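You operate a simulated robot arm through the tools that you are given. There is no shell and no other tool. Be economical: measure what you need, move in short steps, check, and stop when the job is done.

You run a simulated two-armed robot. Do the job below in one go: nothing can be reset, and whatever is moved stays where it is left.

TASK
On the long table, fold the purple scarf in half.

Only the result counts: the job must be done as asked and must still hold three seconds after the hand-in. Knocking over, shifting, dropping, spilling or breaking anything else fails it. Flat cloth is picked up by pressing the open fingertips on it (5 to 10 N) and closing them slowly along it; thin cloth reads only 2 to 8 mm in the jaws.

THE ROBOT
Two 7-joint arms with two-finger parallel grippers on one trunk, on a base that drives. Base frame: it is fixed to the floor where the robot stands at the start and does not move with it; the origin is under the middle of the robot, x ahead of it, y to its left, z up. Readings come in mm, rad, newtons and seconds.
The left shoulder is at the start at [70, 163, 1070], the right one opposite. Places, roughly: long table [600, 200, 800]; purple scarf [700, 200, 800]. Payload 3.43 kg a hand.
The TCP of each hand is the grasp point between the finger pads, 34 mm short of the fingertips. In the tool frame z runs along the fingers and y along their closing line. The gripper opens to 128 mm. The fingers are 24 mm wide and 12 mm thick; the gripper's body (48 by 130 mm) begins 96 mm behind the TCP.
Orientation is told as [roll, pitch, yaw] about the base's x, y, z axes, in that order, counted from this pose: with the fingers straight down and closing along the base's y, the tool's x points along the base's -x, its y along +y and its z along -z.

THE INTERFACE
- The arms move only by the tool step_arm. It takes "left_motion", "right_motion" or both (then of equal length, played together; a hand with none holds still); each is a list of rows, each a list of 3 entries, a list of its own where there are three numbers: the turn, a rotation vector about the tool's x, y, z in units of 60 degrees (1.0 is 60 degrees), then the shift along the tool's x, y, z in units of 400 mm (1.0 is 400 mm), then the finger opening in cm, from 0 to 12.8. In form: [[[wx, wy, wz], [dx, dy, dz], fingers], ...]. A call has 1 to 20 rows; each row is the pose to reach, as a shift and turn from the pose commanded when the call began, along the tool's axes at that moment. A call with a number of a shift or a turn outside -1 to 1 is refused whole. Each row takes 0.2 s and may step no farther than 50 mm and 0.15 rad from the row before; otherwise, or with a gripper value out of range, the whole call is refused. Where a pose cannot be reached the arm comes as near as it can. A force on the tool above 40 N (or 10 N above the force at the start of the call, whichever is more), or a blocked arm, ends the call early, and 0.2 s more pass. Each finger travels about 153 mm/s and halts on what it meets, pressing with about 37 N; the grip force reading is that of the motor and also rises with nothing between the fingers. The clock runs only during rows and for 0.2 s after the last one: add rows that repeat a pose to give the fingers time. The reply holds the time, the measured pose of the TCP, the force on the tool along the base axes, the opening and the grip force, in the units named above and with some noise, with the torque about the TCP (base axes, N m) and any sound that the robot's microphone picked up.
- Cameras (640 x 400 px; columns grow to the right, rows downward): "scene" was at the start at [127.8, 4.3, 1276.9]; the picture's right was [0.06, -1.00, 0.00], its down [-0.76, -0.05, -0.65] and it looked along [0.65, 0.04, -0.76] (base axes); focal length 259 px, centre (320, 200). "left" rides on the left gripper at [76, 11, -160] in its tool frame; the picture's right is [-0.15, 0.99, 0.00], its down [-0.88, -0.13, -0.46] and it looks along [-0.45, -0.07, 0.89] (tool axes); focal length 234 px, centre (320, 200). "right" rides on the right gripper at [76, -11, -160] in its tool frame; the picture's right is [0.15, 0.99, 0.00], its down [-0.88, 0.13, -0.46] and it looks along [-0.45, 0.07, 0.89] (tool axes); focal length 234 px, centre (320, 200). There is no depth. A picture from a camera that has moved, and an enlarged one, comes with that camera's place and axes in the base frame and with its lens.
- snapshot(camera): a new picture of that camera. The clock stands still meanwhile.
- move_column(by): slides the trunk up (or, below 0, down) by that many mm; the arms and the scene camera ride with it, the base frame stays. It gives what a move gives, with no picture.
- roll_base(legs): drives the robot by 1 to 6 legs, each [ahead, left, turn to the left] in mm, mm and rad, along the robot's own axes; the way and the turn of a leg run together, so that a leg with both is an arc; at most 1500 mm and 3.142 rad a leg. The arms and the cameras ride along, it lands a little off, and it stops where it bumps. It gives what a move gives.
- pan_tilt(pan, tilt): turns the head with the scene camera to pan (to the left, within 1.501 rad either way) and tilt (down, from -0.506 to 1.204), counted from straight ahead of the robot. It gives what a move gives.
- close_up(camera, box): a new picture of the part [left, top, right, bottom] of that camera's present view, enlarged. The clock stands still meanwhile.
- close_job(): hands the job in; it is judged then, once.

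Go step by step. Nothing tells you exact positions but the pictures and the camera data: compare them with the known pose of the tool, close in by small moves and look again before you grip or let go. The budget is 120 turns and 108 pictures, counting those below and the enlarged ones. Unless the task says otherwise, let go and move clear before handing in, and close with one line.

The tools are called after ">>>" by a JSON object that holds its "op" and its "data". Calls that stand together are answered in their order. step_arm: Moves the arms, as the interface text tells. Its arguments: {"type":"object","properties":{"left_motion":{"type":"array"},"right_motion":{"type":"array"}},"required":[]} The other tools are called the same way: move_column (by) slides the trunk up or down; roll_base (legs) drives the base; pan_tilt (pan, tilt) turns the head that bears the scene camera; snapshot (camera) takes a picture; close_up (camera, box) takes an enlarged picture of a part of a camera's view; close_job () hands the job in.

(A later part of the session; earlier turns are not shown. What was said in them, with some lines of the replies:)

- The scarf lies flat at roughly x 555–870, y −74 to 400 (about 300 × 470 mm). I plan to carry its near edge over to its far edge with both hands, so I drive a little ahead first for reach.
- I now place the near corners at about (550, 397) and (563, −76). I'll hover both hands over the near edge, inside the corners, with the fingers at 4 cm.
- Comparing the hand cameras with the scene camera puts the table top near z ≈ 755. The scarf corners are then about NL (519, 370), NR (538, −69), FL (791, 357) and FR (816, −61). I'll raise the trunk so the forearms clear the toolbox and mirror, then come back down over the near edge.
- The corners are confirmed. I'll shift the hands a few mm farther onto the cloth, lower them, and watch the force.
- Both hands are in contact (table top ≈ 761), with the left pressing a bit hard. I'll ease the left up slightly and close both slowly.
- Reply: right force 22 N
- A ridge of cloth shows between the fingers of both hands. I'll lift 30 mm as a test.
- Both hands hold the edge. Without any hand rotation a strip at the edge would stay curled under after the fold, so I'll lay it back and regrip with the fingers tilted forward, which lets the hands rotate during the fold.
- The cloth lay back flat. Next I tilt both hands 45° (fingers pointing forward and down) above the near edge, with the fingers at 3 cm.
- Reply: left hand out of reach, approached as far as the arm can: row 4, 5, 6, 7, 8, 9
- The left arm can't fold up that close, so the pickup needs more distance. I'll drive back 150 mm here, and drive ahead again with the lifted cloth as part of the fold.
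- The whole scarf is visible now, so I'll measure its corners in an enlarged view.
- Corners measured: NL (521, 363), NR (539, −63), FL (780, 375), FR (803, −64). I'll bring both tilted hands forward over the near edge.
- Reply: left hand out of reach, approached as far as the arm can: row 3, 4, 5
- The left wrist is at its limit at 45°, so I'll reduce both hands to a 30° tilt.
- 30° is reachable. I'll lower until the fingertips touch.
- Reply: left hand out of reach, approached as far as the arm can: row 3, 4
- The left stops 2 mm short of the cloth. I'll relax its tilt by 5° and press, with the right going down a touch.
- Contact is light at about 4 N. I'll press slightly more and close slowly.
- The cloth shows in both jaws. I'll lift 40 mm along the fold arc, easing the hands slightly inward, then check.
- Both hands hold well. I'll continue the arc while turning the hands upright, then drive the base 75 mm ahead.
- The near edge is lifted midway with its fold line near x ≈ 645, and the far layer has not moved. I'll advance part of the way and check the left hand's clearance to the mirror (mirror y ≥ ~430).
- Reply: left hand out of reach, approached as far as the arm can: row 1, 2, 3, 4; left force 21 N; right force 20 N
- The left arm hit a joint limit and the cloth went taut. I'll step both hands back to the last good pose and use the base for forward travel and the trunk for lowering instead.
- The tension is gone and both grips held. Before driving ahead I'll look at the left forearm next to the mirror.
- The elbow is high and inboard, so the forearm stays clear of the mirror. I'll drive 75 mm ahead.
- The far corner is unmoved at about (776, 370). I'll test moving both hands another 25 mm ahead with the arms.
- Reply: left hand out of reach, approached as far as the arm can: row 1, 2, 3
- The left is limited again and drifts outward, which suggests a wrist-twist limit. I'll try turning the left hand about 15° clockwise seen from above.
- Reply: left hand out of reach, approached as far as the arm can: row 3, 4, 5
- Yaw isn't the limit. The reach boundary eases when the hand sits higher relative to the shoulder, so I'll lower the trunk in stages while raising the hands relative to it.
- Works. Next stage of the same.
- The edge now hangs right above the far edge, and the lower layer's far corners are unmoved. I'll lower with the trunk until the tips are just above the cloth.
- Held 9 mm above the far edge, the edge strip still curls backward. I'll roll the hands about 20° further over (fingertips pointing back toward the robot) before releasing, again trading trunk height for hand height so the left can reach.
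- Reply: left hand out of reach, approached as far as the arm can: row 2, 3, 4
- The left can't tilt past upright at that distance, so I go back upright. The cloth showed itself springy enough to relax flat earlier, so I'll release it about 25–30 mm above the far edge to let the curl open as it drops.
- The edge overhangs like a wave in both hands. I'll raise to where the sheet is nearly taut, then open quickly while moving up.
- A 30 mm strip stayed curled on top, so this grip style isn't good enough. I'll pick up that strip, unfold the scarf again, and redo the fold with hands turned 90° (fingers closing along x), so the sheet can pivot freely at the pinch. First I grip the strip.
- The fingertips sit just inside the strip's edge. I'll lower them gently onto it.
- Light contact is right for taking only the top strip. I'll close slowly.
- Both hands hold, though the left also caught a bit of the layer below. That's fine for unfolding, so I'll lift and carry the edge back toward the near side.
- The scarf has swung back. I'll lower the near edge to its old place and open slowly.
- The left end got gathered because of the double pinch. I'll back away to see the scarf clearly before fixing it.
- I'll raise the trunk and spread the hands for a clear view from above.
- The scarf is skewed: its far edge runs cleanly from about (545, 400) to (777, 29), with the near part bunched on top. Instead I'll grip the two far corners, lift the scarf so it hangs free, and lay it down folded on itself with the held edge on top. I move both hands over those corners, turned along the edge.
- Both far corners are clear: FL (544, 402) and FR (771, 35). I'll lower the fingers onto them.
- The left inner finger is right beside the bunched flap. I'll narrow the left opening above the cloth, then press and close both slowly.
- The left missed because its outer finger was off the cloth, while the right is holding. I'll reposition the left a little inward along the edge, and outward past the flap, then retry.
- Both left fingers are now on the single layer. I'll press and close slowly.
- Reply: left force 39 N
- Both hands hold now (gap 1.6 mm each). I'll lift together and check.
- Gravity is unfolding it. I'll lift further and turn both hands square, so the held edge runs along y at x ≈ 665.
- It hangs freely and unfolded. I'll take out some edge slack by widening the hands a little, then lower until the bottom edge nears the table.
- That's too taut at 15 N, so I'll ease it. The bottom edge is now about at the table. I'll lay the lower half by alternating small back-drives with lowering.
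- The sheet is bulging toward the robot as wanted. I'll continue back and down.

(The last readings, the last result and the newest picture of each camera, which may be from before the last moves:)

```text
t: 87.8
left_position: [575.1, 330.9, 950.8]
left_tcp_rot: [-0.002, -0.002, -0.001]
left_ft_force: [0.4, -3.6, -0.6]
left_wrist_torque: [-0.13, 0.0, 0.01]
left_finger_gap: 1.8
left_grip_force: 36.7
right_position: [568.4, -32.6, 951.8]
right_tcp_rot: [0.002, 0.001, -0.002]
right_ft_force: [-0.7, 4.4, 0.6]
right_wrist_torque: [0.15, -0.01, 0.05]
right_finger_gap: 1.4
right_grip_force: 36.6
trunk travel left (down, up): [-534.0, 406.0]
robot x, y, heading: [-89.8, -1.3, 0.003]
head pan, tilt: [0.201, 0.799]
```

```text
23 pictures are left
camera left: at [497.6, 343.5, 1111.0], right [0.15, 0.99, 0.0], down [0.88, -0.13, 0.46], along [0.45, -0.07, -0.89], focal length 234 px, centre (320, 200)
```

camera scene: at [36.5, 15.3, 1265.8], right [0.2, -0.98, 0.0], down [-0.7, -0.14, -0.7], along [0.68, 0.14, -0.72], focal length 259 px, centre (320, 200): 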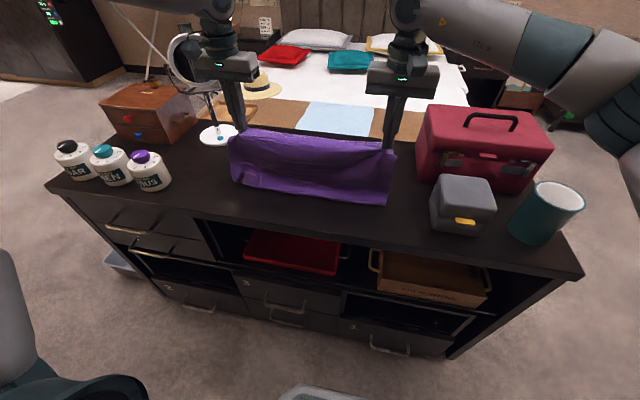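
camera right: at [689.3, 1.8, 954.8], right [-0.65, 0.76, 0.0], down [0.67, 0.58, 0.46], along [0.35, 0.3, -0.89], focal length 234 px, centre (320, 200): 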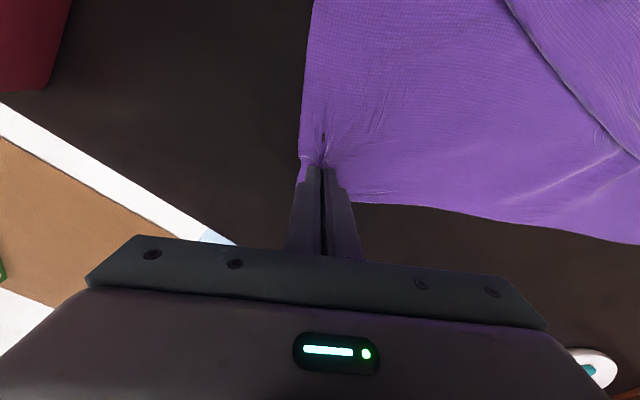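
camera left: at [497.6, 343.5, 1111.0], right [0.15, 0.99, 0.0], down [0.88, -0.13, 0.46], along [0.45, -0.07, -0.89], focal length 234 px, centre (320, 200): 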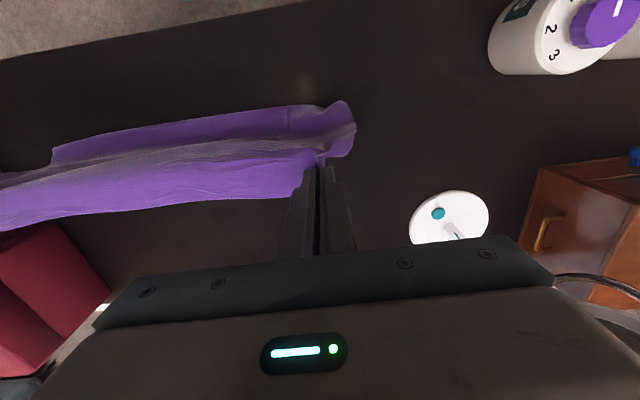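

I need to see which way the bottom has laid, so I'll take a closer look.

>>> {"op": "close_up", "data": {"camera": "scene", "box": [215, 110, 415, 235]}}

>>> {"op": "snapshot", "data": {"camera": "right"}}

```text
3.20 times, centred on (315, 172) of scene
camera zoom: at [36.5, 15.3, 1265.8], right [0.2, -0.98, 0.0], down [-0.7, -0.14, -0.7], along [0.68, 0.14, -0.72], focal length 829 px, centre (336, 288)
```

zoom: 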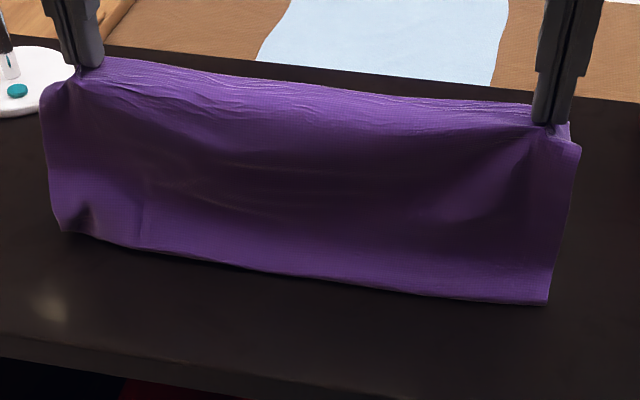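

```text
21 pictures are left
camera right: at [493.2, -44.3, 1111.0], right [-0.14, 0.99, 0.0], down [0.88, 0.13, 0.46], along [0.45, 0.07, -0.89], focal length 234 px, centre (320, 200)
```

right: 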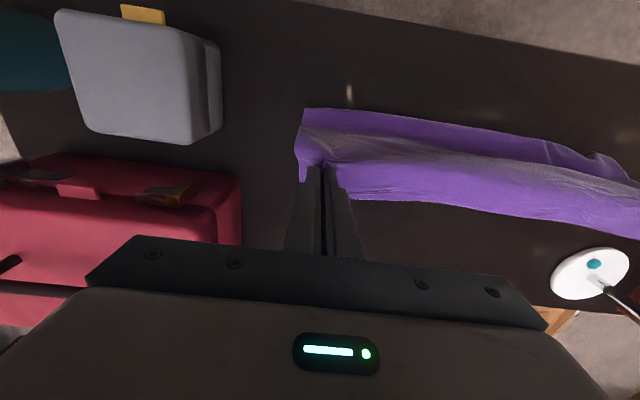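

The bottom flared toward the robot instead of trailing away, because the pinched strip leaves the fingers toward the robot. I'll raise it again, tilt the hands 45° so the sheet leaves downward, and move ahead for another try.

>>> {"op": "move_column", "data": {"by": 110}}

>>> {"op": "step_arm", "data": {"left_motion": [[[0, -0.13, 0], [0, 0, 0], 0], [[0, -0.26, 0], [0, 0, 0], 0], [[0, -0.39, 0], [0, 0, 0], 0], [[0, -0.52, 0], [0, 0, 0], 0], [[0, -0.65, 0], [0, 0, 0], 0], [[0, -0.75, 0], [0, 0, 0], 0], [[0, -0.75, 0], [0, 0, 0], 0]], "right_motion": [[[0, -0.13, 0], [0, 0, 0], 0], [[0, -0.26, 0], [0, 0, 0], 0], [[0, -0.39, 0], [0, 0, 0], 0], [[0, -0.52, 0], [0, 0, 0], 0], [[0, -0.65, 0], [0, 0, 0], 0], [[0, -0.75, 0], [0, 0, 0], 0], [[0, -0.75, 0], [0, 0, 0], 0]]}}

>>> {"op": "roll_base", "data": {"legs": [[105, 0, 0]]}}

>>> {"op": "snapshot", "data": {"camera": "scene"}}

```text
t: 89.2
left_position: [575.4, 330.3, 1060.0]
left_tcp_rot: [-0.001, -0.001, -0.003]
left_ft_force: [0.7, -4.4, 0.0]
left_wrist_torque: [-0.18, 0.02, 0.0]
left_finger_gap: 1.6
left_grip_force: 36.1
right_position: [570.4, -33.2, 1058.5]
right_tcp_rot: [0.0, 0.001, -0.001]
right_ft_force: [0.4, 4.8, -0.6]
right_wrist_torque: [0.15, 0.04, 0.06]
right_finger_gap: 1.4
right_grip_force: 36.1
trunk travel left (down, up): [-644.0, 296.0]
robot x, y, heading: [-94.3, -2.9, -0.0]
head pan, tilt: [0.201, 0.799]
```

```text
t: 90.8
left_position: [575.0, 330.8, 1059.4]
left_tcp_rot: [-0.004, -0.79, -0.001]
left_ft_force: [-1.5, -4.1, -0.7]
left_wrist_torque: [-0.13, -0.01, -0.03]
left_finger_gap: 1.7
left_grip_force: 36.5
right_position: [568.8, -33.8, 1060.6]
right_tcp_rot: [0.003, -0.787, -0.004]
right_ft_force: [0.0, 4.5, 0.1]
right_wrist_torque: [0.09, 0.0, 0.14]
right_finger_gap: 1.2
right_grip_force: 36.2
trunk travel left (down, up): [-644.0, 296.0]
robot x, y, heading: [-88.3, 1.7, -0.002]
head pan, tilt: [0.201, 0.799]
```

```text
t: 92.0
left_position: [680.7, 330.6, 1059.4]
left_tcp_rot: [-0.004, -0.789, 0.002]
left_ft_force: [-0.5, -4.6, 0.3]
left_wrist_torque: [-0.1, 0.01, -0.05]
left_finger_gap: 1.7
left_grip_force: 36.6
right_position: [672.8, -33.7, 1060.1]
right_tcp_rot: [0.001, -0.785, -0.001]
right_ft_force: [-0.2, 4.7, -0.5]
right_wrist_torque: [0.08, 0.03, 0.15]
right_finger_gap: 1.3
right_grip_force: 35.9
trunk travel left (down, up): [-644.0, 296.0]
robot x, y, heading: [15.2, 1.5, 0.001]
head pan, tilt: [0.201, 0.799]
```

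```text
20 pictures are left
camera scene: at [141.7, 15.6, 1375.7], right [0.2, -0.98, 0.0], down [-0.7, -0.14, -0.7], along [0.68, 0.14, -0.72], focal length 259 px, centre (320, 200)
```

scene: 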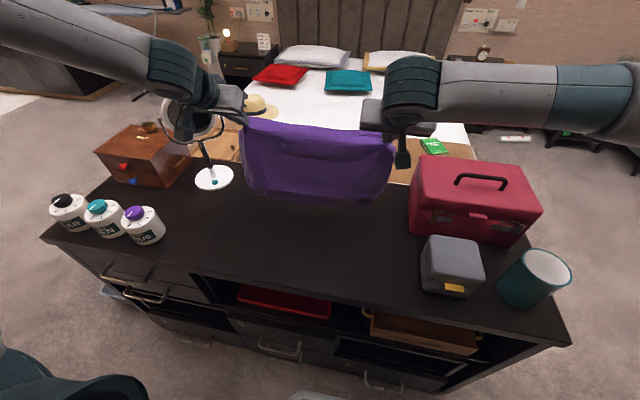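

The tilt works. Now I'll do the back-and-down sweep quickly with the arms, so the bottom lags and trails away from the robot.

>>> {"op": "step_arm", "data": {"left_motion": [[[0, 0, 0], [0.105, 0, 0.0134], 0], [[0, 0, 0], [0.21, 0, 0.0268], 0], [[0, 0, 0], [0.316, 0, 0.0402], 0], [[0, 0, 0], [0.421, 0, 0.0536], 0], [[0, 0, 0], [0.527, 0, 0.067], 0], [[0, 0, 0], [0.527, 0, 0.067], 0]], "right_motion": [[[0, 0, 0], [0.105, 0, 0.0134], 0], [[0, 0, 0], [0.21, 0, 0.0268], 0], [[0, 0, 0], [0.316, 0, 0.0402], 0], [[0, 0, 0], [0.421, 0, 0.0536], 0], [[0, 0, 0], [0.527, 0, 0.067], 0], [[0, 0, 0], [0.527, 0, 0.067], 0]]}}

>>> {"op": "snapshot", "data": {"camera": "scene"}}

>>> {"op": "snapshot", "data": {"camera": "right"}}

```text
t: 93.3
left_position: [549.1, 330.6, 890.9]
left_tcp_rot: [-0.004, -0.789, 0.001]
left_ft_force: [-0.5, -5.0, 0.5]
left_wrist_torque: [-0.14, 0.0, -0.09]
left_finger_gap: 1.7
left_grip_force: 36.8
right_position: [542.8, -34.5, 893.5]
right_tcp_rot: [0.001, -0.784, -0.003]
right_ft_force: [0.2, 5.1, 0.0]
right_wrist_torque: [0.11, 0.03, 0.16]
right_finger_gap: 1.7
right_grip_force: 36.3
trunk travel left (down, up): [-644.0, 296.0]
robot x, y, heading: [9.9, -0.8, 0.002]
head pan, tilt: [0.201, 0.799]
```

```text
19 pictures are left
camera scene: at [141.3, 15.1, 1375.7], right [0.2, -0.98, 0.0], down [-0.7, -0.14, -0.7], along [0.68, 0.14, -0.72], focal length 259 px, centre (320, 200)
```

scene: 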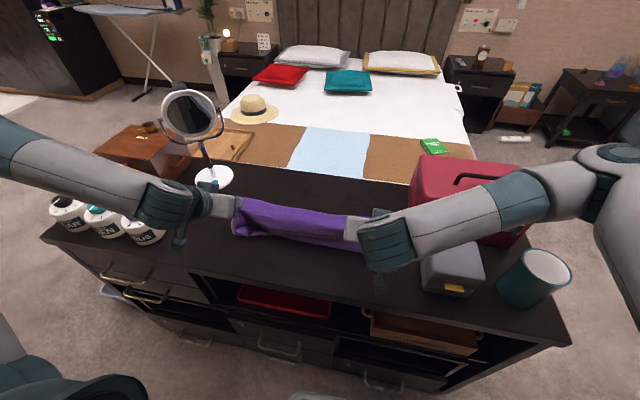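

```text
18 pictures are left
camera right: at [376.8, -45.0, 952.1], right [-0.1, 0.99, -0.1], down [0.3, 0.13, 0.94], along [0.95, 0.07, -0.31], focal length 234 px, centre (320, 200)
```

right: 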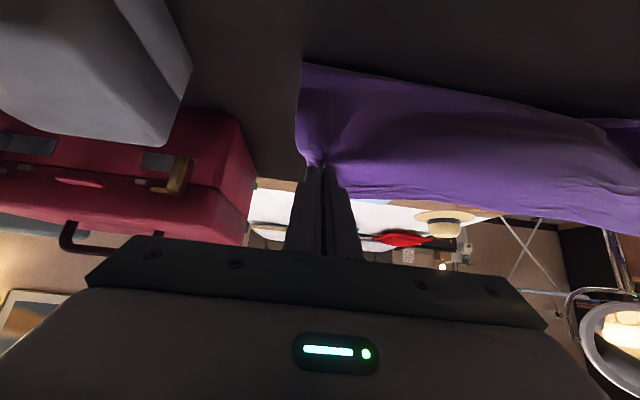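

The sheet meets the table at x ≈ 554, right under the hands, with 100+ mm of cloth unaccounted for, so the lower half should now be lying away from the robot. I'll verify with an enlarged view.

>>> {"op": "close_up", "data": {"camera": "scene", "box": [190, 150, 400, 281]}}

```text
3.05 times, centred on (295, 216) of scene
camera zoom: at [141.3, 15.1, 1375.7], right [0.2, -0.98, 0.0], down [-0.7, -0.14, -0.7], along [0.68, 0.14, -0.72], focal length 789 px, centre (396, 153)
```

zoom: 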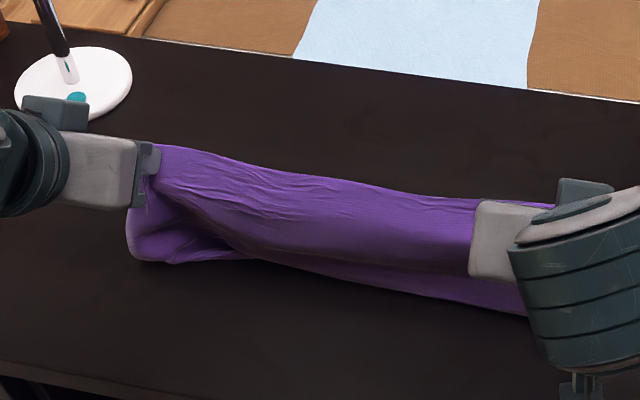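

The lower half lies away from the robot with the fold near x ≈ 550. I'll level the hands while moving ahead and down, stopping short of the hidden edge so I can see it.

>>> {"op": "step_arm", "data": {"left_motion": [[[0, 0.13, 0], [-0.015, 0, 0.025], 0], [[0, 0.26, 0], [-0.025, 0, 0.055], 0], [[0, 0.39, 0], [-0.025, 0, 0.09], 0], [[0, 0.52, 0], [-0.02, 0, 0.13], 0], [[0, 0.65, 0], [-0.015, 0, 0.17], 0], [[0, 0.75, 0], [-0.0105, 0, 0.205], 0], [[0, 0.75, 0], [-0.0105, 0, 0.205], 0]], "right_motion": [[[0, 0.13, 0], [-0.015, 0, 0.025], 0], [[0, 0.26, 0], [-0.025, 0, 0.055], 0], [[0, 0.39, 0], [-0.025, 0, 0.09], 0], [[0, 0.52, 0], [-0.02, 0, 0.13], 0], [[0, 0.65, 0], [-0.015, 0, 0.17], 0], [[0, 0.75, 0], [-0.0105, 0, 0.205], 0], [[0, 0.75, 0], [-0.0105, 0, 0.205], 0]]}}

>>> {"op": "close_up", "data": {"camera": "scene", "box": [190, 130, 420, 274]}}

>>> {"op": "snapshot", "data": {"camera": "left"}}

```text
t: 95.0
left_position: [610.8, 329.5, 836.8]
left_tcp_rot: [-0.003, -0.003, -0.001]
left_ft_force: [-0.4, -4.0, 0.4]
left_wrist_torque: [-0.13, 0.01, 0.03]
left_finger_gap: 1.5
left_grip_force: 36.8
right_position: [603.2, -33.7, 837.9]
right_tcp_rot: [0.002, 0.0, -0.004]
right_ft_force: [-1.1, 3.0, -1.1]
right_wrist_torque: [0.13, -0.01, 0.06]
right_finger_gap: 1.5
right_grip_force: 35.7
trunk travel left (down, up): [-644.0, 296.0]
robot x, y, heading: [10.7, 1.1, -0.0]
head pan, tilt: [0.201, 0.799]
```

```text
2.78 times, centred on (305, 202) of scene
camera zoom: at [140.4, 15.2, 1375.8], right [0.2, -0.98, 0.0], down [-0.7, -0.14, -0.7], along [0.68, 0.14, -0.72], focal length 719 px, centre (362, 194)
```

zoom: 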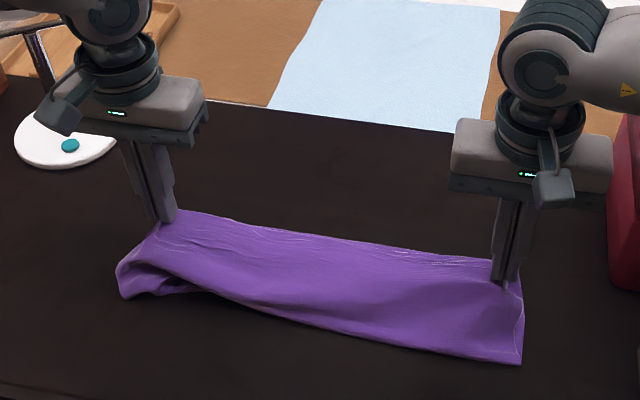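

```text
15 pictures are left
camera left: at [533.3, 342.9, 998.3], right [0.15, 0.99, 0.0], down [0.88, -0.13, 0.46], along [0.45, -0.07, -0.89], focal length 234 px, centre (320, 200)
```

left: 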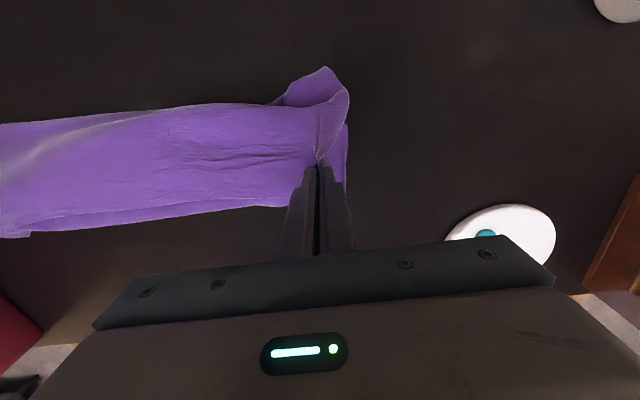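

The held edge is now just short of the hidden edge (≈ x 648), with the fold at x ≈ 535. I'll move the held edge over it and lower to the table.

>>> {"op": "step_arm", "data": {"left_motion": [[[0, 0, 0], [-0.04, 0, 0.01], 0], [[0, 0, 0], [-0.08, 0, 0.04], 0], [[0, 0, 0], [-0.09, 0, 0.07], 0], [[0, 0, 0], [-0.09, 0, 0.096], 0], [[0, 0, 0], [-0.09, 0, 0.096], 0]], "right_motion": [[[0, 0, 0], [-0.04, 0, 0.01], 0], [[0, 0, 0], [-0.08, 0, 0.04], 0], [[0, 0, 0], [-0.095, 0, 0.07], 0], [[0, 0, 0], [-0.095, 0, 0.098], 0], [[0, 0, 0], [-0.095, 0, 0.098], 0]]}}

>>> {"op": "snapshot", "data": {"camera": "left"}}

>>> {"op": "snapshot", "data": {"camera": "right"}}

```text
t: 96.2
left_position: [637.2, 335.0, 814.8]
left_tcp_rot: [-0.003, 0.0, -0.002]
left_ft_force: [0.8, -8.1, -1.1]
left_wrist_torque: [-0.3, 0.02, 0.01]
left_finger_gap: 1.5
left_grip_force: 36.4
left hand out of reach, approached as far as the arm can: row 3, 4, 5
right_position: [642.4, -32.0, 797.7]
right_tcp_rot: [0.002, -0.001, -0.003]
right_ft_force: [-0.2, 8.5, 0.7]
right_wrist_torque: [0.3, 0.01, 0.08]
right_finger_gap: 1.4
right_grip_force: 36.4
trunk travel left (down, up): [-644.0, 296.0]
robot x, y, heading: [11.6, -4.4, -0.0]
head pan, tilt: [0.201, 0.799]
```

```text
14 pictures are left
camera left: at [561.3, 348.8, 973.5], right [0.15, 0.99, 0.0], down [0.88, -0.13, 0.46], along [0.45, -0.07, -0.89], focal length 234 px, centre (320, 200)
```

left: 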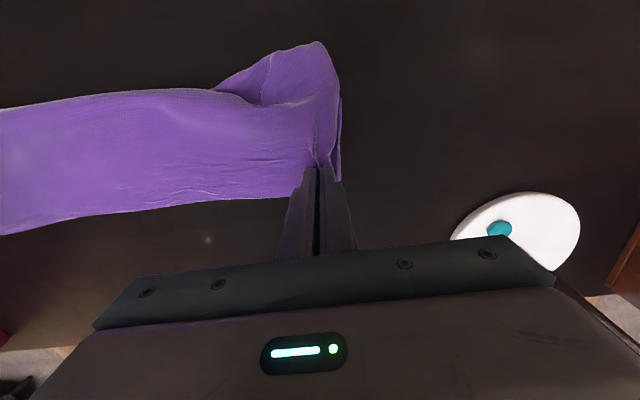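

```text
13 pictures are left
camera right: at [567.0, -43.6, 958.2], right [-0.14, 0.99, 0.0], down [0.88, 0.13, 0.46], along [0.45, 0.07, -0.89], focal length 234 px, centre (320, 200)
```

right: 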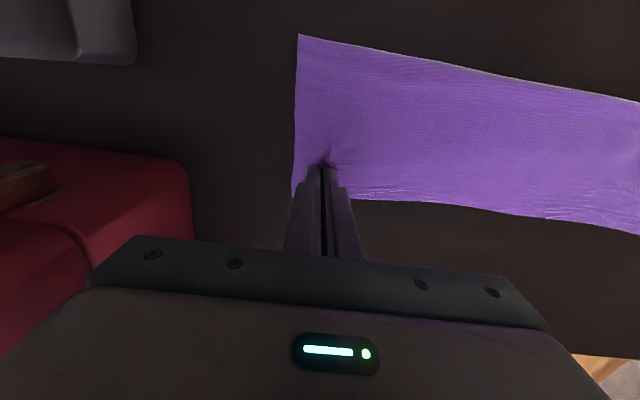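

The right is placed well, and the left is reach-limited again. I'll use the trunk trick: raise the hands relative to the trunk, then lower the trunk.

>>> {"op": "step_arm", "data": {"left_motion": [[[0, 0, 0], [-0.005, -0.006, -0.025], 0], [[0, 0, 0], [-0.02, -0.0125, -0.0575], 0], [[0, 0, 0], [-0.02, -0.0125, -0.0575], 0]], "right_motion": [[[0, 0, 0], [0, 0, -0.05], 0], [[0, 0, 0], [0, 0, -0.1], 0], [[0, 0, 0], [0, 0, -0.1], 0]]}}

>>> {"op": "move_column", "data": {"by": -40}}

>>> {"op": "snapshot", "data": {"camera": "left"}}

```text
t: 97.0
left_position: [648.1, 330.9, 835.8]
left_tcp_rot: [-0.001, -0.002, -0.002]
left_ft_force: [-0.6, -4.1, 0.4]
left_wrist_torque: [-0.2, -0.01, 0.04]
left_finger_gap: 1.8
left_grip_force: 36.6
right_position: [643.1, -33.5, 836.8]
right_tcp_rot: [-0.001, -0.001, -0.001]
right_ft_force: [0.1, 4.1, -0.4]
right_wrist_torque: [0.16, 0.02, 0.04]
right_finger_gap: 1.7
right_grip_force: 36.6
trunk travel left (down, up): [-644.0, 296.0]
robot x, y, heading: [11.7, -0.7, 0.004]
head pan, tilt: [0.201, 0.799]
```

```text
t: 97.8
left_position: [646.8, 330.2, 796.6]
left_tcp_rot: [-0.002, -0.004, -0.003]
left_ft_force: [-0.2, -6.0, 3.4]
left_wrist_torque: [-0.18, 0.0, 0.07]
left_finger_gap: 1.8
left_grip_force: 36.5
right_position: [642.5, -33.2, 797.9]
right_tcp_rot: [-0.001, -0.001, -0.001]
right_ft_force: [-0.2, 4.4, 0.4]
right_wrist_torque: [0.14, -0.04, 0.07]
right_finger_gap: 1.5
right_grip_force: 36.7
trunk travel left (down, up): [-604.0, 336.0]
robot x, y, heading: [10.2, 0.3, -0.003]
head pan, tilt: [0.201, 0.799]
```

```text
12 pictures are left
camera left: at [569.3, 344.3, 956.7], right [0.15, 0.99, 0.0], down [0.88, -0.13, 0.46], along [0.45, -0.07, -0.89], focal length 234 px, centre (320, 200)
```

left: 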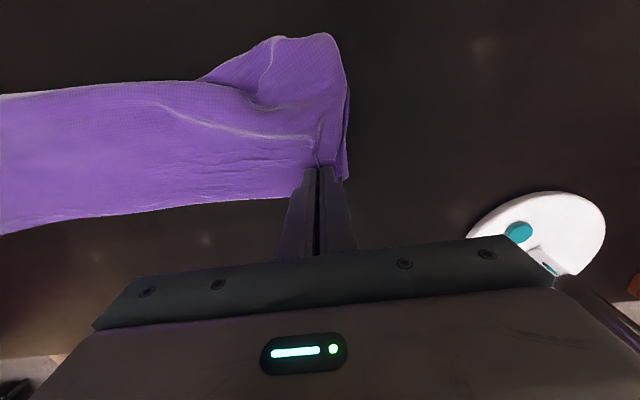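

Both are down. I'll open slowly and rise clear.

>>> {"op": "step_arm", "data": {"left_motion": [[[0, 0, 0], [0, 0, 0], 0.3], [[0, 0, 0], [0, 0, 0], 0.7], [[0, 0, 0], [0, 0, 0], 1.1], [[0, 0, 0], [0, 0, 0], 1.5], [[0, 0, 0], [0, 0, 0], 1.9], [[0, 0, 0], [0, 0, 0], 2.3], [[0, 0, 0], [0, 0, 0], 2.7], [[0, 0, 0], [0, 0, 0], 3], [[0, 0, 0], [0, 0, -0.02], 3], [[0, 0, 0], [0, 0, -0.1], 3], [[0, 0, 0], [0, 0.08, -0.2], 3], [[0, 0, 0], [0, 0.18, -0.3], 3], [[0, 0, 0], [0, 0.25, -0.4], 3]], "right_motion": [[[0, 0, 0], [0, 0, 0.002], 0.3], [[0, 0, 0], [0, 0, 0.002], 0.7], [[0, 0, 0], [0, 0, 0.002], 1.1], [[0, 0, 0], [0, 0, 0.002], 1.5], [[0, 0, 0], [0, 0, 0.002], 1.9], [[0, 0, 0], [0, 0, 0.002], 2.3], [[0, 0, 0], [0, 0, 0.002], 2.7], [[0, 0, 0], [0, 0, 0.002], 3], [[0, 0, 0], [0, 0, -0.02], 3], [[0, 0, 0], [0, 0, -0.1], 3], [[0, 0, 0], [0, -0.08, -0.2], 3], [[0, 0, 0], [0, -0.18, -0.3], 3], [[0, 0, 0], [0, -0.25, -0.4], 3]]}}

>>> {"op": "close_up", "data": {"camera": "scene", "box": [190, 120, 420, 264]}}

```text
refused: row 11 steps farther than a row can; nothing moved
```

```text
2.78 times, centred on (305, 192) of scene
camera zoom: at [141.1, 15.6, 1335.7], right [0.2, -0.98, 0.0], down [-0.7, -0.14, -0.7], along [0.68, 0.14, -0.72], focal length 719 px, centre (362, 222)
```

zoom: 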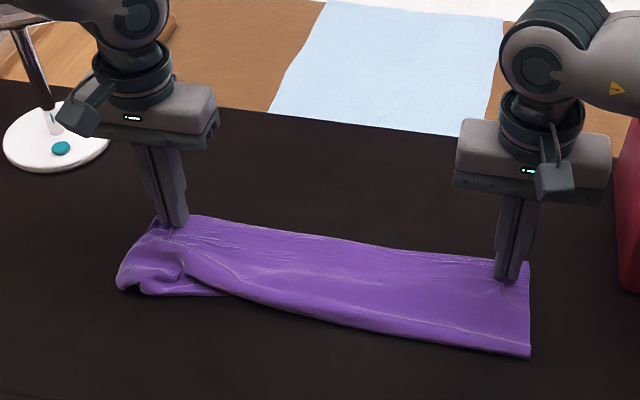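

>>> {"op": "step_arm", "data": {"left_motion": [[[0, 0, 0], [0, 0, 0], 0.3], [[0, 0, 0], [0, 0, 0], 0.7], [[0, 0, 0], [0, 0, 0], 1.1], [[0, 0, 0], [0, 0, 0], 1.5], [[0, 0, 0], [0, 0, 0], 1.9], [[0, 0, 0], [0, 0, 0], 2.3], [[0, 0, 0], [0, 0, 0], 2.7], [[0, 0, 0], [0, 0, 0], 3], [[0, 0, 0], [0, 0, -0.02], 3], [[0, 0, 0], [0, 0, -0.1], 3], [[0, 0, 0], [0, 0.04, -0.2], 3], [[0, 0, 0], [0, 0.1, -0.3], 3], [[0, 0, 0], [0, 0.15, -0.4], 3]], "right_motion": [[[0, 0, 0], [0, 0, 0.002], 0.3], [[0, 0, 0], [0, 0, 0.002], 0.7], [[0, 0, 0], [0, 0, 0.002], 1.1], [[0, 0, 0], [0, 0, 0.002], 1.5], [[0, 0, 0], [0, 0, 0.002], 1.9], [[0, 0, 0], [0, 0, 0.002], 2.3], [[0, 0, 0], [0, 0, 0.002], 2.7], [[0, 0, 0], [0, 0, 0.002], 3], [[0, 0, 0], [0, 0, -0.02], 3], [[0, 0, 0], [0, 0, -0.1], 3], [[0, 0, 0], [0, -0.04, -0.2], 3], [[0, 0, 0], [0, -0.1, -0.3], 3], [[0, 0, 0], [0, -0.15, -0.4], 3]]}}

>>> {"op": "close_up", "data": {"camera": "scene", "box": [210, 180, 400, 268]}}

>>> {"op": "snapshot", "data": {"camera": "left"}}

```text
t: 100.6
left_position: [644.4, 391.6, 958.4]
left_tcp_rot: [-0.002, -0.004, -0.002]
left_ft_force: [0.4, -0.5, 0.5]
left_wrist_torque: [-0.01, -0.02, 0.04]
left_finger_gap: 30.1
left_grip_force: 0.1
right_position: [640.7, -94.3, 958.1]
right_tcp_rot: [-0.001, -0.002, -0.001]
right_ft_force: [-1.3, 0.5, 0.0]
right_wrist_torque: [0.03, -0.04, 0.02]
right_finger_gap: 29.7
right_grip_force: 0.0
trunk travel left (down, up): [-604.0, 336.0]
robot x, y, heading: [15.4, -2.2, 0.001]
head pan, tilt: [0.201, 0.799]
```

```text
3.37 times, centred on (305, 224) of scene
camera zoom: at [139.8, 15.3, 1335.7], right [0.2, -0.98, 0.0], down [-0.7, -0.14, -0.7], along [0.68, 0.14, -0.72], focal length 872 px, centre (370, 119)
```

zoom: 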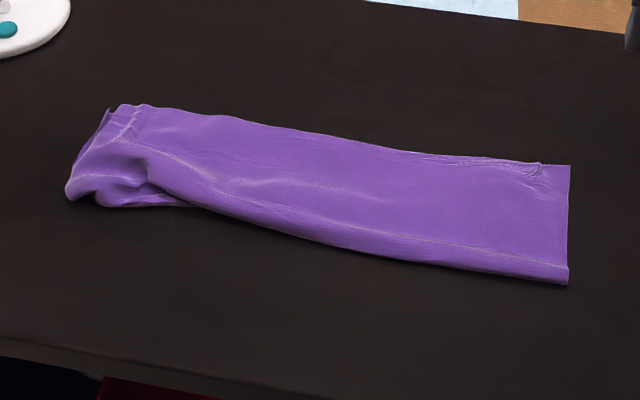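

```text
9 pictures are left
camera left: at [567.9, 404.3, 1118.0], right [0.15, 0.99, 0.0], down [0.88, -0.13, 0.46], along [0.45, -0.07, -0.89], focal length 234 px, centre (320, 200)
```

left: 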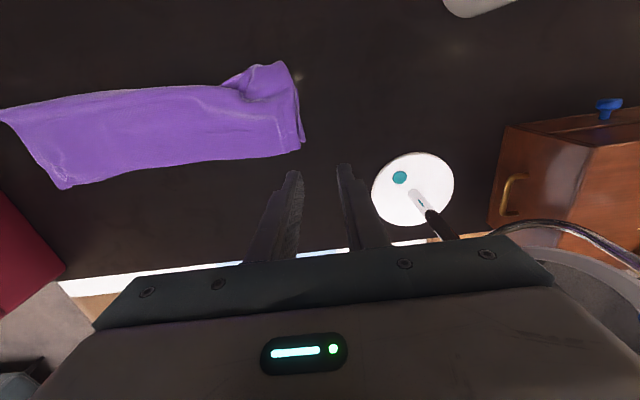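

The scarf is folded in half with the edges aligned, but the left end has a small lump at the fold. I'll take a close look before deciding whether to touch it.

>>> {"op": "close_up", "data": {"camera": "left", "box": [170, 50, 330, 200]}}

```text
2.67 times, centred on (250, 125) of left
camera zoom: at [567.9, 404.3, 1118.0], right [0.15, 0.99, 0.0], down [0.88, -0.13, 0.46], along [0.45, -0.07, -0.89], focal length 624 px, centre (507, 400)
```

zoom: 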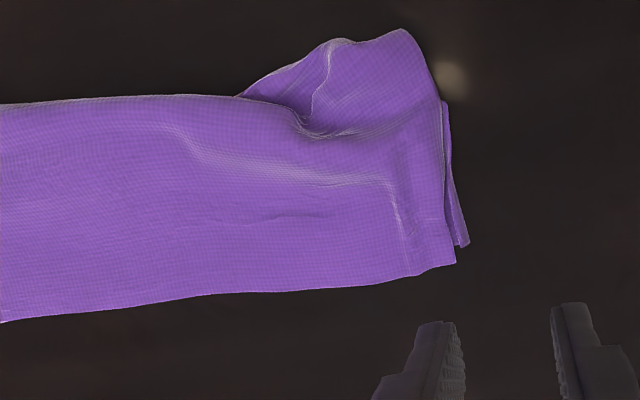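

The corners match within about 10 mm; only some slack is bunched near the left of the fold. I'll sweep the left fingertips just above the flat cloth, pushing that ridge toward the fold line without pressing.

>>> {"op": "step_arm", "data": {"left_motion": [[[0, 0, 0], [0.03, -0.1, 0], 5], [[0, 0, 0], [0.06, -0.2, 0], 5], [[0, 0, 0], [0.08, -0.2675, 0], 5], [[0, 0, 0], [0.08, -0.2675, 0.11], 5], [[0, 0, 0], [0.08, -0.2675, 0.22], 5], [[0, 0, 0], [0.08, -0.2675, 0.32], 5], [[0, 0, 0], [0.08, -0.2675, 0.375], 5], [[0, 0, 0], [0.08, -0.2675, 0.395], 5], [[0, 0, 0], [0.105, -0.2675, 0.395], 5], [[0, 0, 0], [0.13, -0.2675, 0.395], 5], [[0, 0, 0], [0.155, -0.2675, 0.395], 5], [[0, 0, 0], [0.18, -0.2675, 0.395], 5], [[0, 0, 0], [0.205, -0.2675, 0.395], 5], [[0, 0, 0], [0.23, -0.2675, 0.395], 5], [[0, 0, 0], [0.245, -0.2675, 0.395], 5], [[0, 0, 0], [0.235, -0.2675, 0.3], 5], [[0, 0, 0], [0.235, -0.2675, 0.19], 5], [[0, 0, 0], [0.235, -0.2675, 0.1], 5], [[0, 0, 0], [0.235, -0.2, 0.02], 5]]}}

>>> {"op": "close_up", "data": {"camera": "scene", "box": [210, 180, 400, 268]}}

```text
t: 104.6
left_position: [550.3, 315.3, 948.0]
left_tcp_rot: [-0.003, -0.005, -0.003]
left_ft_force: [1.0, -0.6, 0.1]
left_wrist_torque: [-0.02, -0.01, -0.01]
left_finger_gap: 49.9
left_grip_force: 0.1
right_position: [641.3, -90.7, 958.5]
right_tcp_rot: [0.001, -0.002, 0.0]
right_ft_force: [0.3, -0.3, 0.5]
right_wrist_torque: [-0.02, 0.0, 0.03]
right_finger_gap: 29.8
right_grip_force: 0.0
trunk travel left (down, up): [-604.0, 336.0]
robot x, y, heading: [12.4, -0.9, 0.007]
head pan, tilt: [0.201, 0.799]
```

```text
3.37 times, centred on (305, 224) of scene
camera zoom: at [139.9, 17.3, 1335.8], right [0.2, -0.98, 0.0], down [-0.7, -0.15, -0.7], along [0.68, 0.14, -0.72], focal length 872 px, centre (370, 119)
```

zoom: 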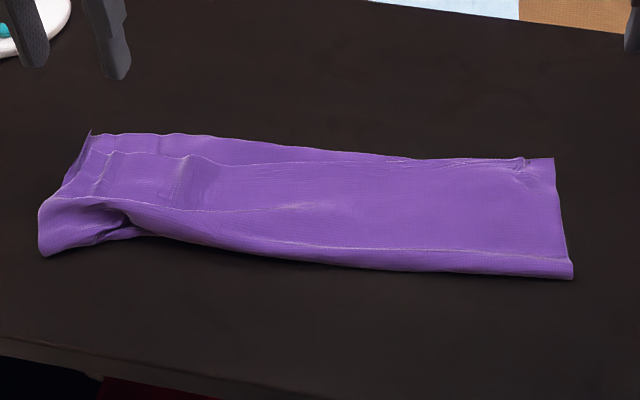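

The sweep dragged the left of the top layer back about 25 mm. I'll reverse it with the same light touch, moving away from the robot at the left end.

>>> {"op": "step_arm", "data": {"left_motion": [[[0, 0, 0], [-0.05, 0.0075, 0.05], 5], [[0, 0, 0], [-0.1, 0.0075, 0.12], 5], [[0, 0, 0], [-0.1, 0.0075, 0.22], 5], [[0, 0, 0], [-0.1, 0.0075, 0.31], 5], [[0, 0, 0], [-0.1, 0.0075, 0.36], 5], [[0, 0, 0], [-0.1, 0.0075, 0.375], 5], [[0, 0, 0], [-0.12, 0.0075, 0.375], 5], [[0, 0, 0], [-0.14, 0.0075, 0.375], 5], [[0, 0, 0], [-0.16, 0.0075, 0.375], 5], [[0, 0, 0], [-0.18, 0.0075, 0.375], 5], [[0, 0, 0], [-0.18, 0.0075, 0.375], 5]]}}

>>> {"op": "close_up", "data": {"camera": "scene", "box": [210, 180, 400, 268]}}

```text
t: 107.0
left_position: [623.9, 315.5, 797.6]
left_tcp_rot: [-0.002, -0.002, -0.001]
left_ft_force: [-0.2, 0.3, 0.7]
left_wrist_torque: [0.0, 0.0, 0.03]
left_finger_gap: 50.0
left_grip_force: 0.2
right_position: [643.1, -93.3, 958.6]
right_tcp_rot: [0.001, 0.0, -0.001]
right_ft_force: [0.7, 0.2, 0.2]
right_wrist_torque: [-0.04, 0.0, 0.0]
right_finger_gap: 30.2
right_grip_force: 0.0
trunk travel left (down, up): [-604.0, 336.0]
robot x, y, heading: [10.4, -1.8, 0.001]
head pan, tilt: [0.201, 0.799]
```

```text
3.37 times, centred on (305, 224) of scene
camera zoom: at [141.5, 15.7, 1335.7], right [0.2, -0.98, 0.0], down [-0.7, -0.14, -0.7], along [0.68, 0.14, -0.72], focal length 872 px, centre (370, 119)
```

zoom: 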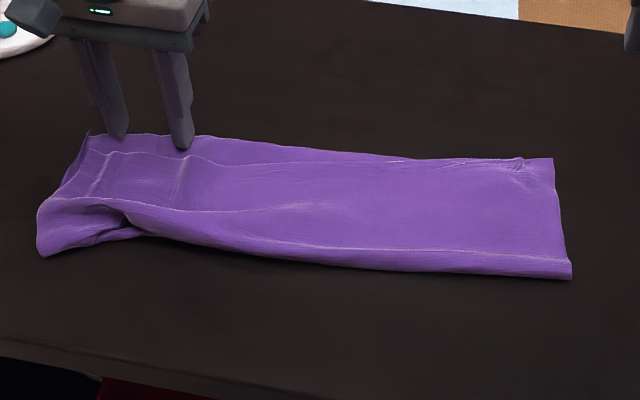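

No engagement, so I'll repeat with a touch more pressure.

>>> {"op": "step_arm", "data": {"left_motion": [[[0, 0, 0], [0.0, 0, -0.05], 5], [[0, 0, 0], [0.06, 0, -0.05], 5], [[0, 0, 0], [0.09, 0, -0.03], 5], [[0, 0, 0], [0.09, 0, -0.005], 5], [[0, 0, 0], [0.09, 0, 0.005], 5], [[0, 0, 0], [0.09, 0, 0.007], 5], [[0, 0, 0], [0.07, 0, 0.007], 5], [[0, 0, 0], [0.05, 0, 0.007], 5], [[0, 0, 0], [0.03, 0, 0.007], 5], [[0, 0, 0], [0.015, 0, 0.007], 5], [[0, 0, 0], [0.015, 0, 0.007], 5]]}}

>>> {"op": "close_up", "data": {"camera": "scene", "box": [210, 180, 400, 268]}}

```text
t: 109.4
left_position: [619.0, 315.0, 795.6]
left_tcp_rot: [-0.002, -0.005, -0.002]
left_ft_force: [-0.9, 0.2, 2.2]
left_wrist_torque: [0.02, 0.01, -0.01]
left_finger_gap: 50.0
left_grip_force: 0.1
right_position: [642.8, -93.7, 957.6]
right_tcp_rot: [0.0, -0.002, -0.001]
right_ft_force: [0.1, 0.3, 0.5]
right_wrist_torque: [0.0, -0.01, -0.03]
right_finger_gap: 29.9
right_grip_force: 0.0
trunk travel left (down, up): [-604.0, 336.0]
robot x, y, heading: [12.8, -0.1, 0.001]
head pan, tilt: [0.201, 0.799]
```

```text
3.37 times, centred on (305, 224) of scene
camera zoom: at [141.4, 15.6, 1335.7], right [0.2, -0.98, 0.0], down [-0.7, -0.14, -0.7], along [0.68, 0.14, -0.72], focal length 872 px, centre (370, 119)
```

zoom: 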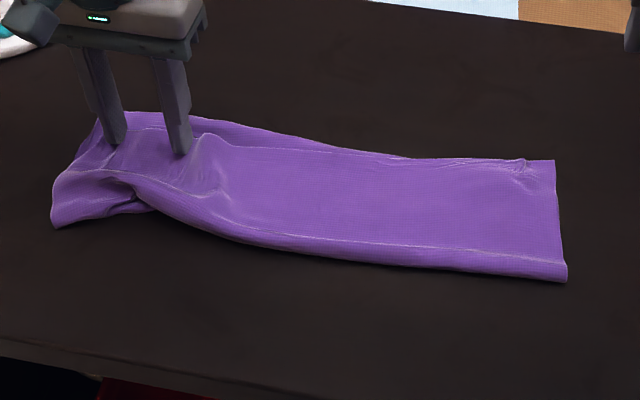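

The whole left end moved; the top edge there still trails the lower edge by about 30 mm. I'll lift off and look before re-gripping just the top layer.

>>> {"op": "step_arm", "data": {"left_motion": [[[0, 0, 0], [0, 0, -0.05], 5], [[0, 0, 0], [0, 0, -0.15], 3], [[0, 0, 0], [0, 0, -0.15], 3]]}}

>>> {"op": "snapshot", "data": {"camera": "left"}}

```text
t: 110.2
left_position: [619.6, 314.1, 855.8]
left_tcp_rot: [-0.002, -0.001, -0.003]
left_ft_force: [1.2, 0.6, 1.2]
left_wrist_torque: [0.0, 0.02, 0.06]
left_finger_gap: 30.0
left_grip_force: 0.1
right_position: [642.7, -92.6, 956.2]
right_tcp_rot: [0.0, -0.001, 0.0]
right_ft_force: [0.3, 0.6, 0.1]
right_wrist_torque: [0.0, 0.03, 0.0]
right_finger_gap: 30.1
right_grip_force: 0.1
trunk travel left (down, up): [-604.0, 336.0]
robot x, y, heading: [13.1, -1.4, 0.003]
head pan, tilt: [0.201, 0.799]
```

```text
4 pictures are left
camera left: at [541.5, 327.7, 1015.5], right [0.15, 0.99, 0.0], down [0.88, -0.13, 0.46], along [0.45, -0.07, -0.89], focal length 234 px, centre (320, 200)
```

left: 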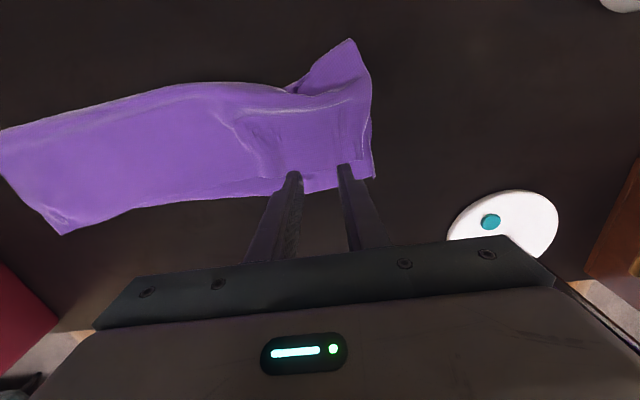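

>>> {"op": "close_up", "data": {"camera": "left", "box": [150, 30, 400, 220]}}

```text
2.11 times, centred on (275, 125) of left
camera zoom: at [541.5, 327.7, 1015.5], right [0.15, 0.99, 0.0], down [0.88, -0.13, 0.46], along [0.45, -0.07, -0.89], focal length 493 px, centre (415, 358)
```

zoom: 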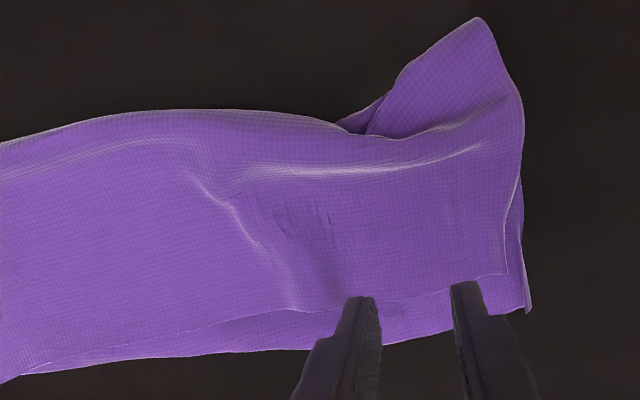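

The top edge now shows clearly: its left corner is at about (626, 363) and the lower corner at (650, 375). I'll pinch only the top layer there with light pressure; the jaw gap will tell me if I took one layer.

>>> {"op": "step_arm", "data": {"left_motion": [[[0, 0, 0], [0.0125, 0.03, 0.05], 2.4], [[0, 0, 0], [0.0125, 0.0525, 0.1], 2.4], [[0, 0, 0], [0.0125, 0.0525, 0.135], 2.4], [[0, 0, 0], [0.0125, 0.0525, 0.145], 2.4], [[0, 0, 0], [0.0125, 0.0525, 0.148], 2.4], [[0, 0, 0], [0.0125, 0.0525, 0.148], 2.4]]}}

```text
t: 111.6
left_position: [613.3, 335.3, 796.3]
left_tcp_rot: [0.0, -0.004, -0.002]
left_ft_force: [-0.5, -0.3, 1.7]
left_wrist_torque: [0.01, -0.02, 0.0]
left_finger_gap: 24.2
left_grip_force: 0.0
right_position: [642.2, -93.4, 957.8]
right_tcp_rot: [0.001, -0.004, -0.003]
right_ft_force: [-0.1, 0.0, 0.0]
right_wrist_torque: [0.0, -0.01, 0.0]
right_finger_gap: 30.1
right_grip_force: 0.1
trunk travel left (down, up): [-604.0, 336.0]
robot x, y, heading: [13.7, -0.4, -0.001]
head pan, tilt: [0.201, 0.799]
```

>>> {"op": "step_arm", "data": {"left_motion": [[[0, 0, 0], [0, 0, 0.001], 2.4], [[0, 0, 0], [0, 0, 0.001], 2.2], [[0, 0, 0], [0, 0, 0.001], 2.0], [[0, 0, 0], [0, 0, 0.001], 1.8], [[0, 0, 0], [0, 0, 0.001], 1.6], [[0, 0, 0], [0, 0, 0.001], 1.4], [[0, 0, 0], [0, 0, 0.001], 1.2], [[0, 0, 0], [0, 0, 0.001], 1.0], [[0, 0, 0], [0, 0, 0.001], 0.8], [[0, 0, 0], [0, 0, 0.001], 0.6], [[0, 0, 0], [0, 0, 0.001], 0.4], [[0, 0, 0], [0, 0, 0.001], 0.2], [[0, 0, 0], [0, 0, 0.001], 0], [[0, 0, 0], [0, 0, 0.001], 0], [[0, 0, 0], [0, 0, -0.01], 0], [[0, 0, 0], [0, 0, -0.03], 0], [[0, 0, 0], [0, 0, -0.03], 0]]}}

>>> {"op": "snapshot", "data": {"camera": "left"}}

```text
t: 115.2
left_position: [613.5, 335.1, 807.4]
left_tcp_rot: [-0.002, -0.003, -0.001]
left_ft_force: [0.0, -0.4, -0.5]
left_wrist_torque: [-0.01, 0.01, -0.01]
left_finger_gap: 2.3
left_grip_force: 36.9
right_position: [643.0, -92.4, 957.6]
right_tcp_rot: [-0.001, 0.002, -0.001]
right_ft_force: [0.3, -0.4, -0.7]
right_wrist_torque: [0.0, 0.02, -0.02]
right_finger_gap: 30.0
right_grip_force: 0.0
trunk travel left (down, up): [-604.0, 336.0]
robot x, y, heading: [12.3, 1.7, 0.003]
head pan, tilt: [0.201, 0.799]
```

```text
2 pictures are left
camera left: at [536.6, 348.2, 968.2], right [0.15, 0.99, 0.0], down [0.88, -0.13, 0.46], along [0.45, -0.07, -0.89], focal length 234 px, centre (320, 200)
```

left: 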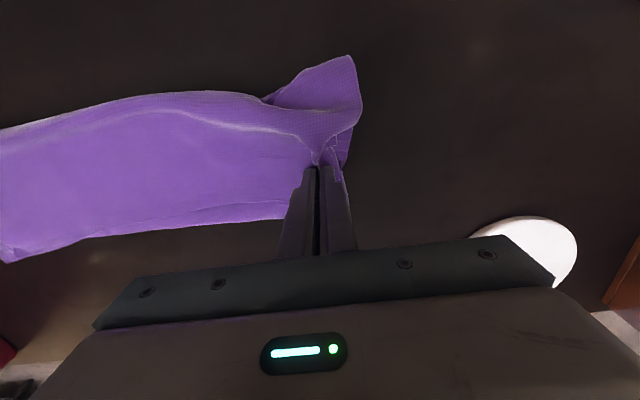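

The grip holds (gap ≈ 2 mm). I'll carry it 22 mm away and 6 mm outward at low height, lay it down, open slowly and rise clear.

>>> {"op": "step_arm", "data": {"left_motion": [[[0, 0, 0], [0, 0, -0.015], 0], [[0, 0, 0], [-0.02, 0.005, -0.015], 0], [[0, 0, 0], [-0.04, 0.01, -0.015], 0], [[0, 0, 0], [-0.056, 0.015, -0.01], 0], [[0, 0, 0], [-0.058, 0.015, 0.01], 0], [[0, 0, 0], [-0.058, 0.015, 0.026], 0], [[0, 0, 0], [-0.058, 0.015, 0.026], 0.4], [[0, 0, 0], [-0.058, 0.015, 0.026], 0.8], [[0, 0, 0], [-0.058, 0.015, 0.026], 1.2], [[0, 0, 0], [-0.058, 0.015, 0.026], 1.6], [[0, 0, 0], [-0.058, 0.015, 0.026], 2.0], [[0, 0, 0], [-0.058, 0.015, 0.026], 2.4], [[0, 0, 0], [-0.058, 0.015, 0.026], 2.6], [[0, 0, 0], [-0.058, 0.015, 0.01], 2.6], [[0, 0, 0], [-0.058, 0.015, -0.08], 2.6], [[0, 0, 0], [-0.058, 0.015, -0.18], 2.6], [[0, 0, 0], [-0.058, 0.03, -0.28], 2.6], [[0, 0, 0], [-0.058, 0.05, -0.38], 2.6]]}}

>>> {"op": "close_up", "data": {"camera": "scene", "box": [210, 170, 400, 268]}}

```text
t: 119.0
left_position: [635.3, 354.9, 960.5]
left_tcp_rot: [-0.003, -0.003, 0.0]
left_ft_force: [-0.4, 0.5, -0.2]
left_wrist_torque: [-0.03, 0.0, -0.02]
left_finger_gap: 25.9
left_grip_force: 0.1
right_position: [641.6, -93.0, 958.1]
right_tcp_rot: [0.0, -0.001, -0.003]
right_ft_force: [-0.7, 0.5, -0.1]
right_wrist_torque: [0.01, -0.01, 0.0]
right_finger_gap: 29.7
right_grip_force: 0.0
trunk travel left (down, up): [-604.0, 336.0]
robot x, y, heading: [12.2, 3.1, 0.001]
head pan, tilt: [0.201, 0.799]
```

```text
3.37 times, centred on (305, 219) of scene
camera zoom: at [140.6, 15.4, 1335.7], right [0.2, -0.98, 0.0], down [-0.7, -0.14, -0.7], along [0.68, 0.14, -0.72], focal length 872 px, centre (370, 136)
```

zoom: 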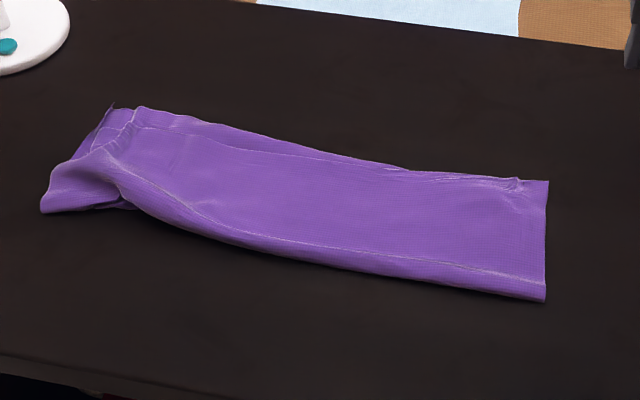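

The scarf is folded: two layers, the right end closely aligned, the left end offset by about 20 mm. Both hands are open and clear, and with one picture left more handling could do harm, so I hand it in.

>>> {"op": "close_job", "data": {}}

```text
The job is handed in.
```

The purple scarf lies folded in half on the long table, but not perfectly: the left end still has a small lump and its layers sit about 20 mm apart; I saw nothing else on the table move.
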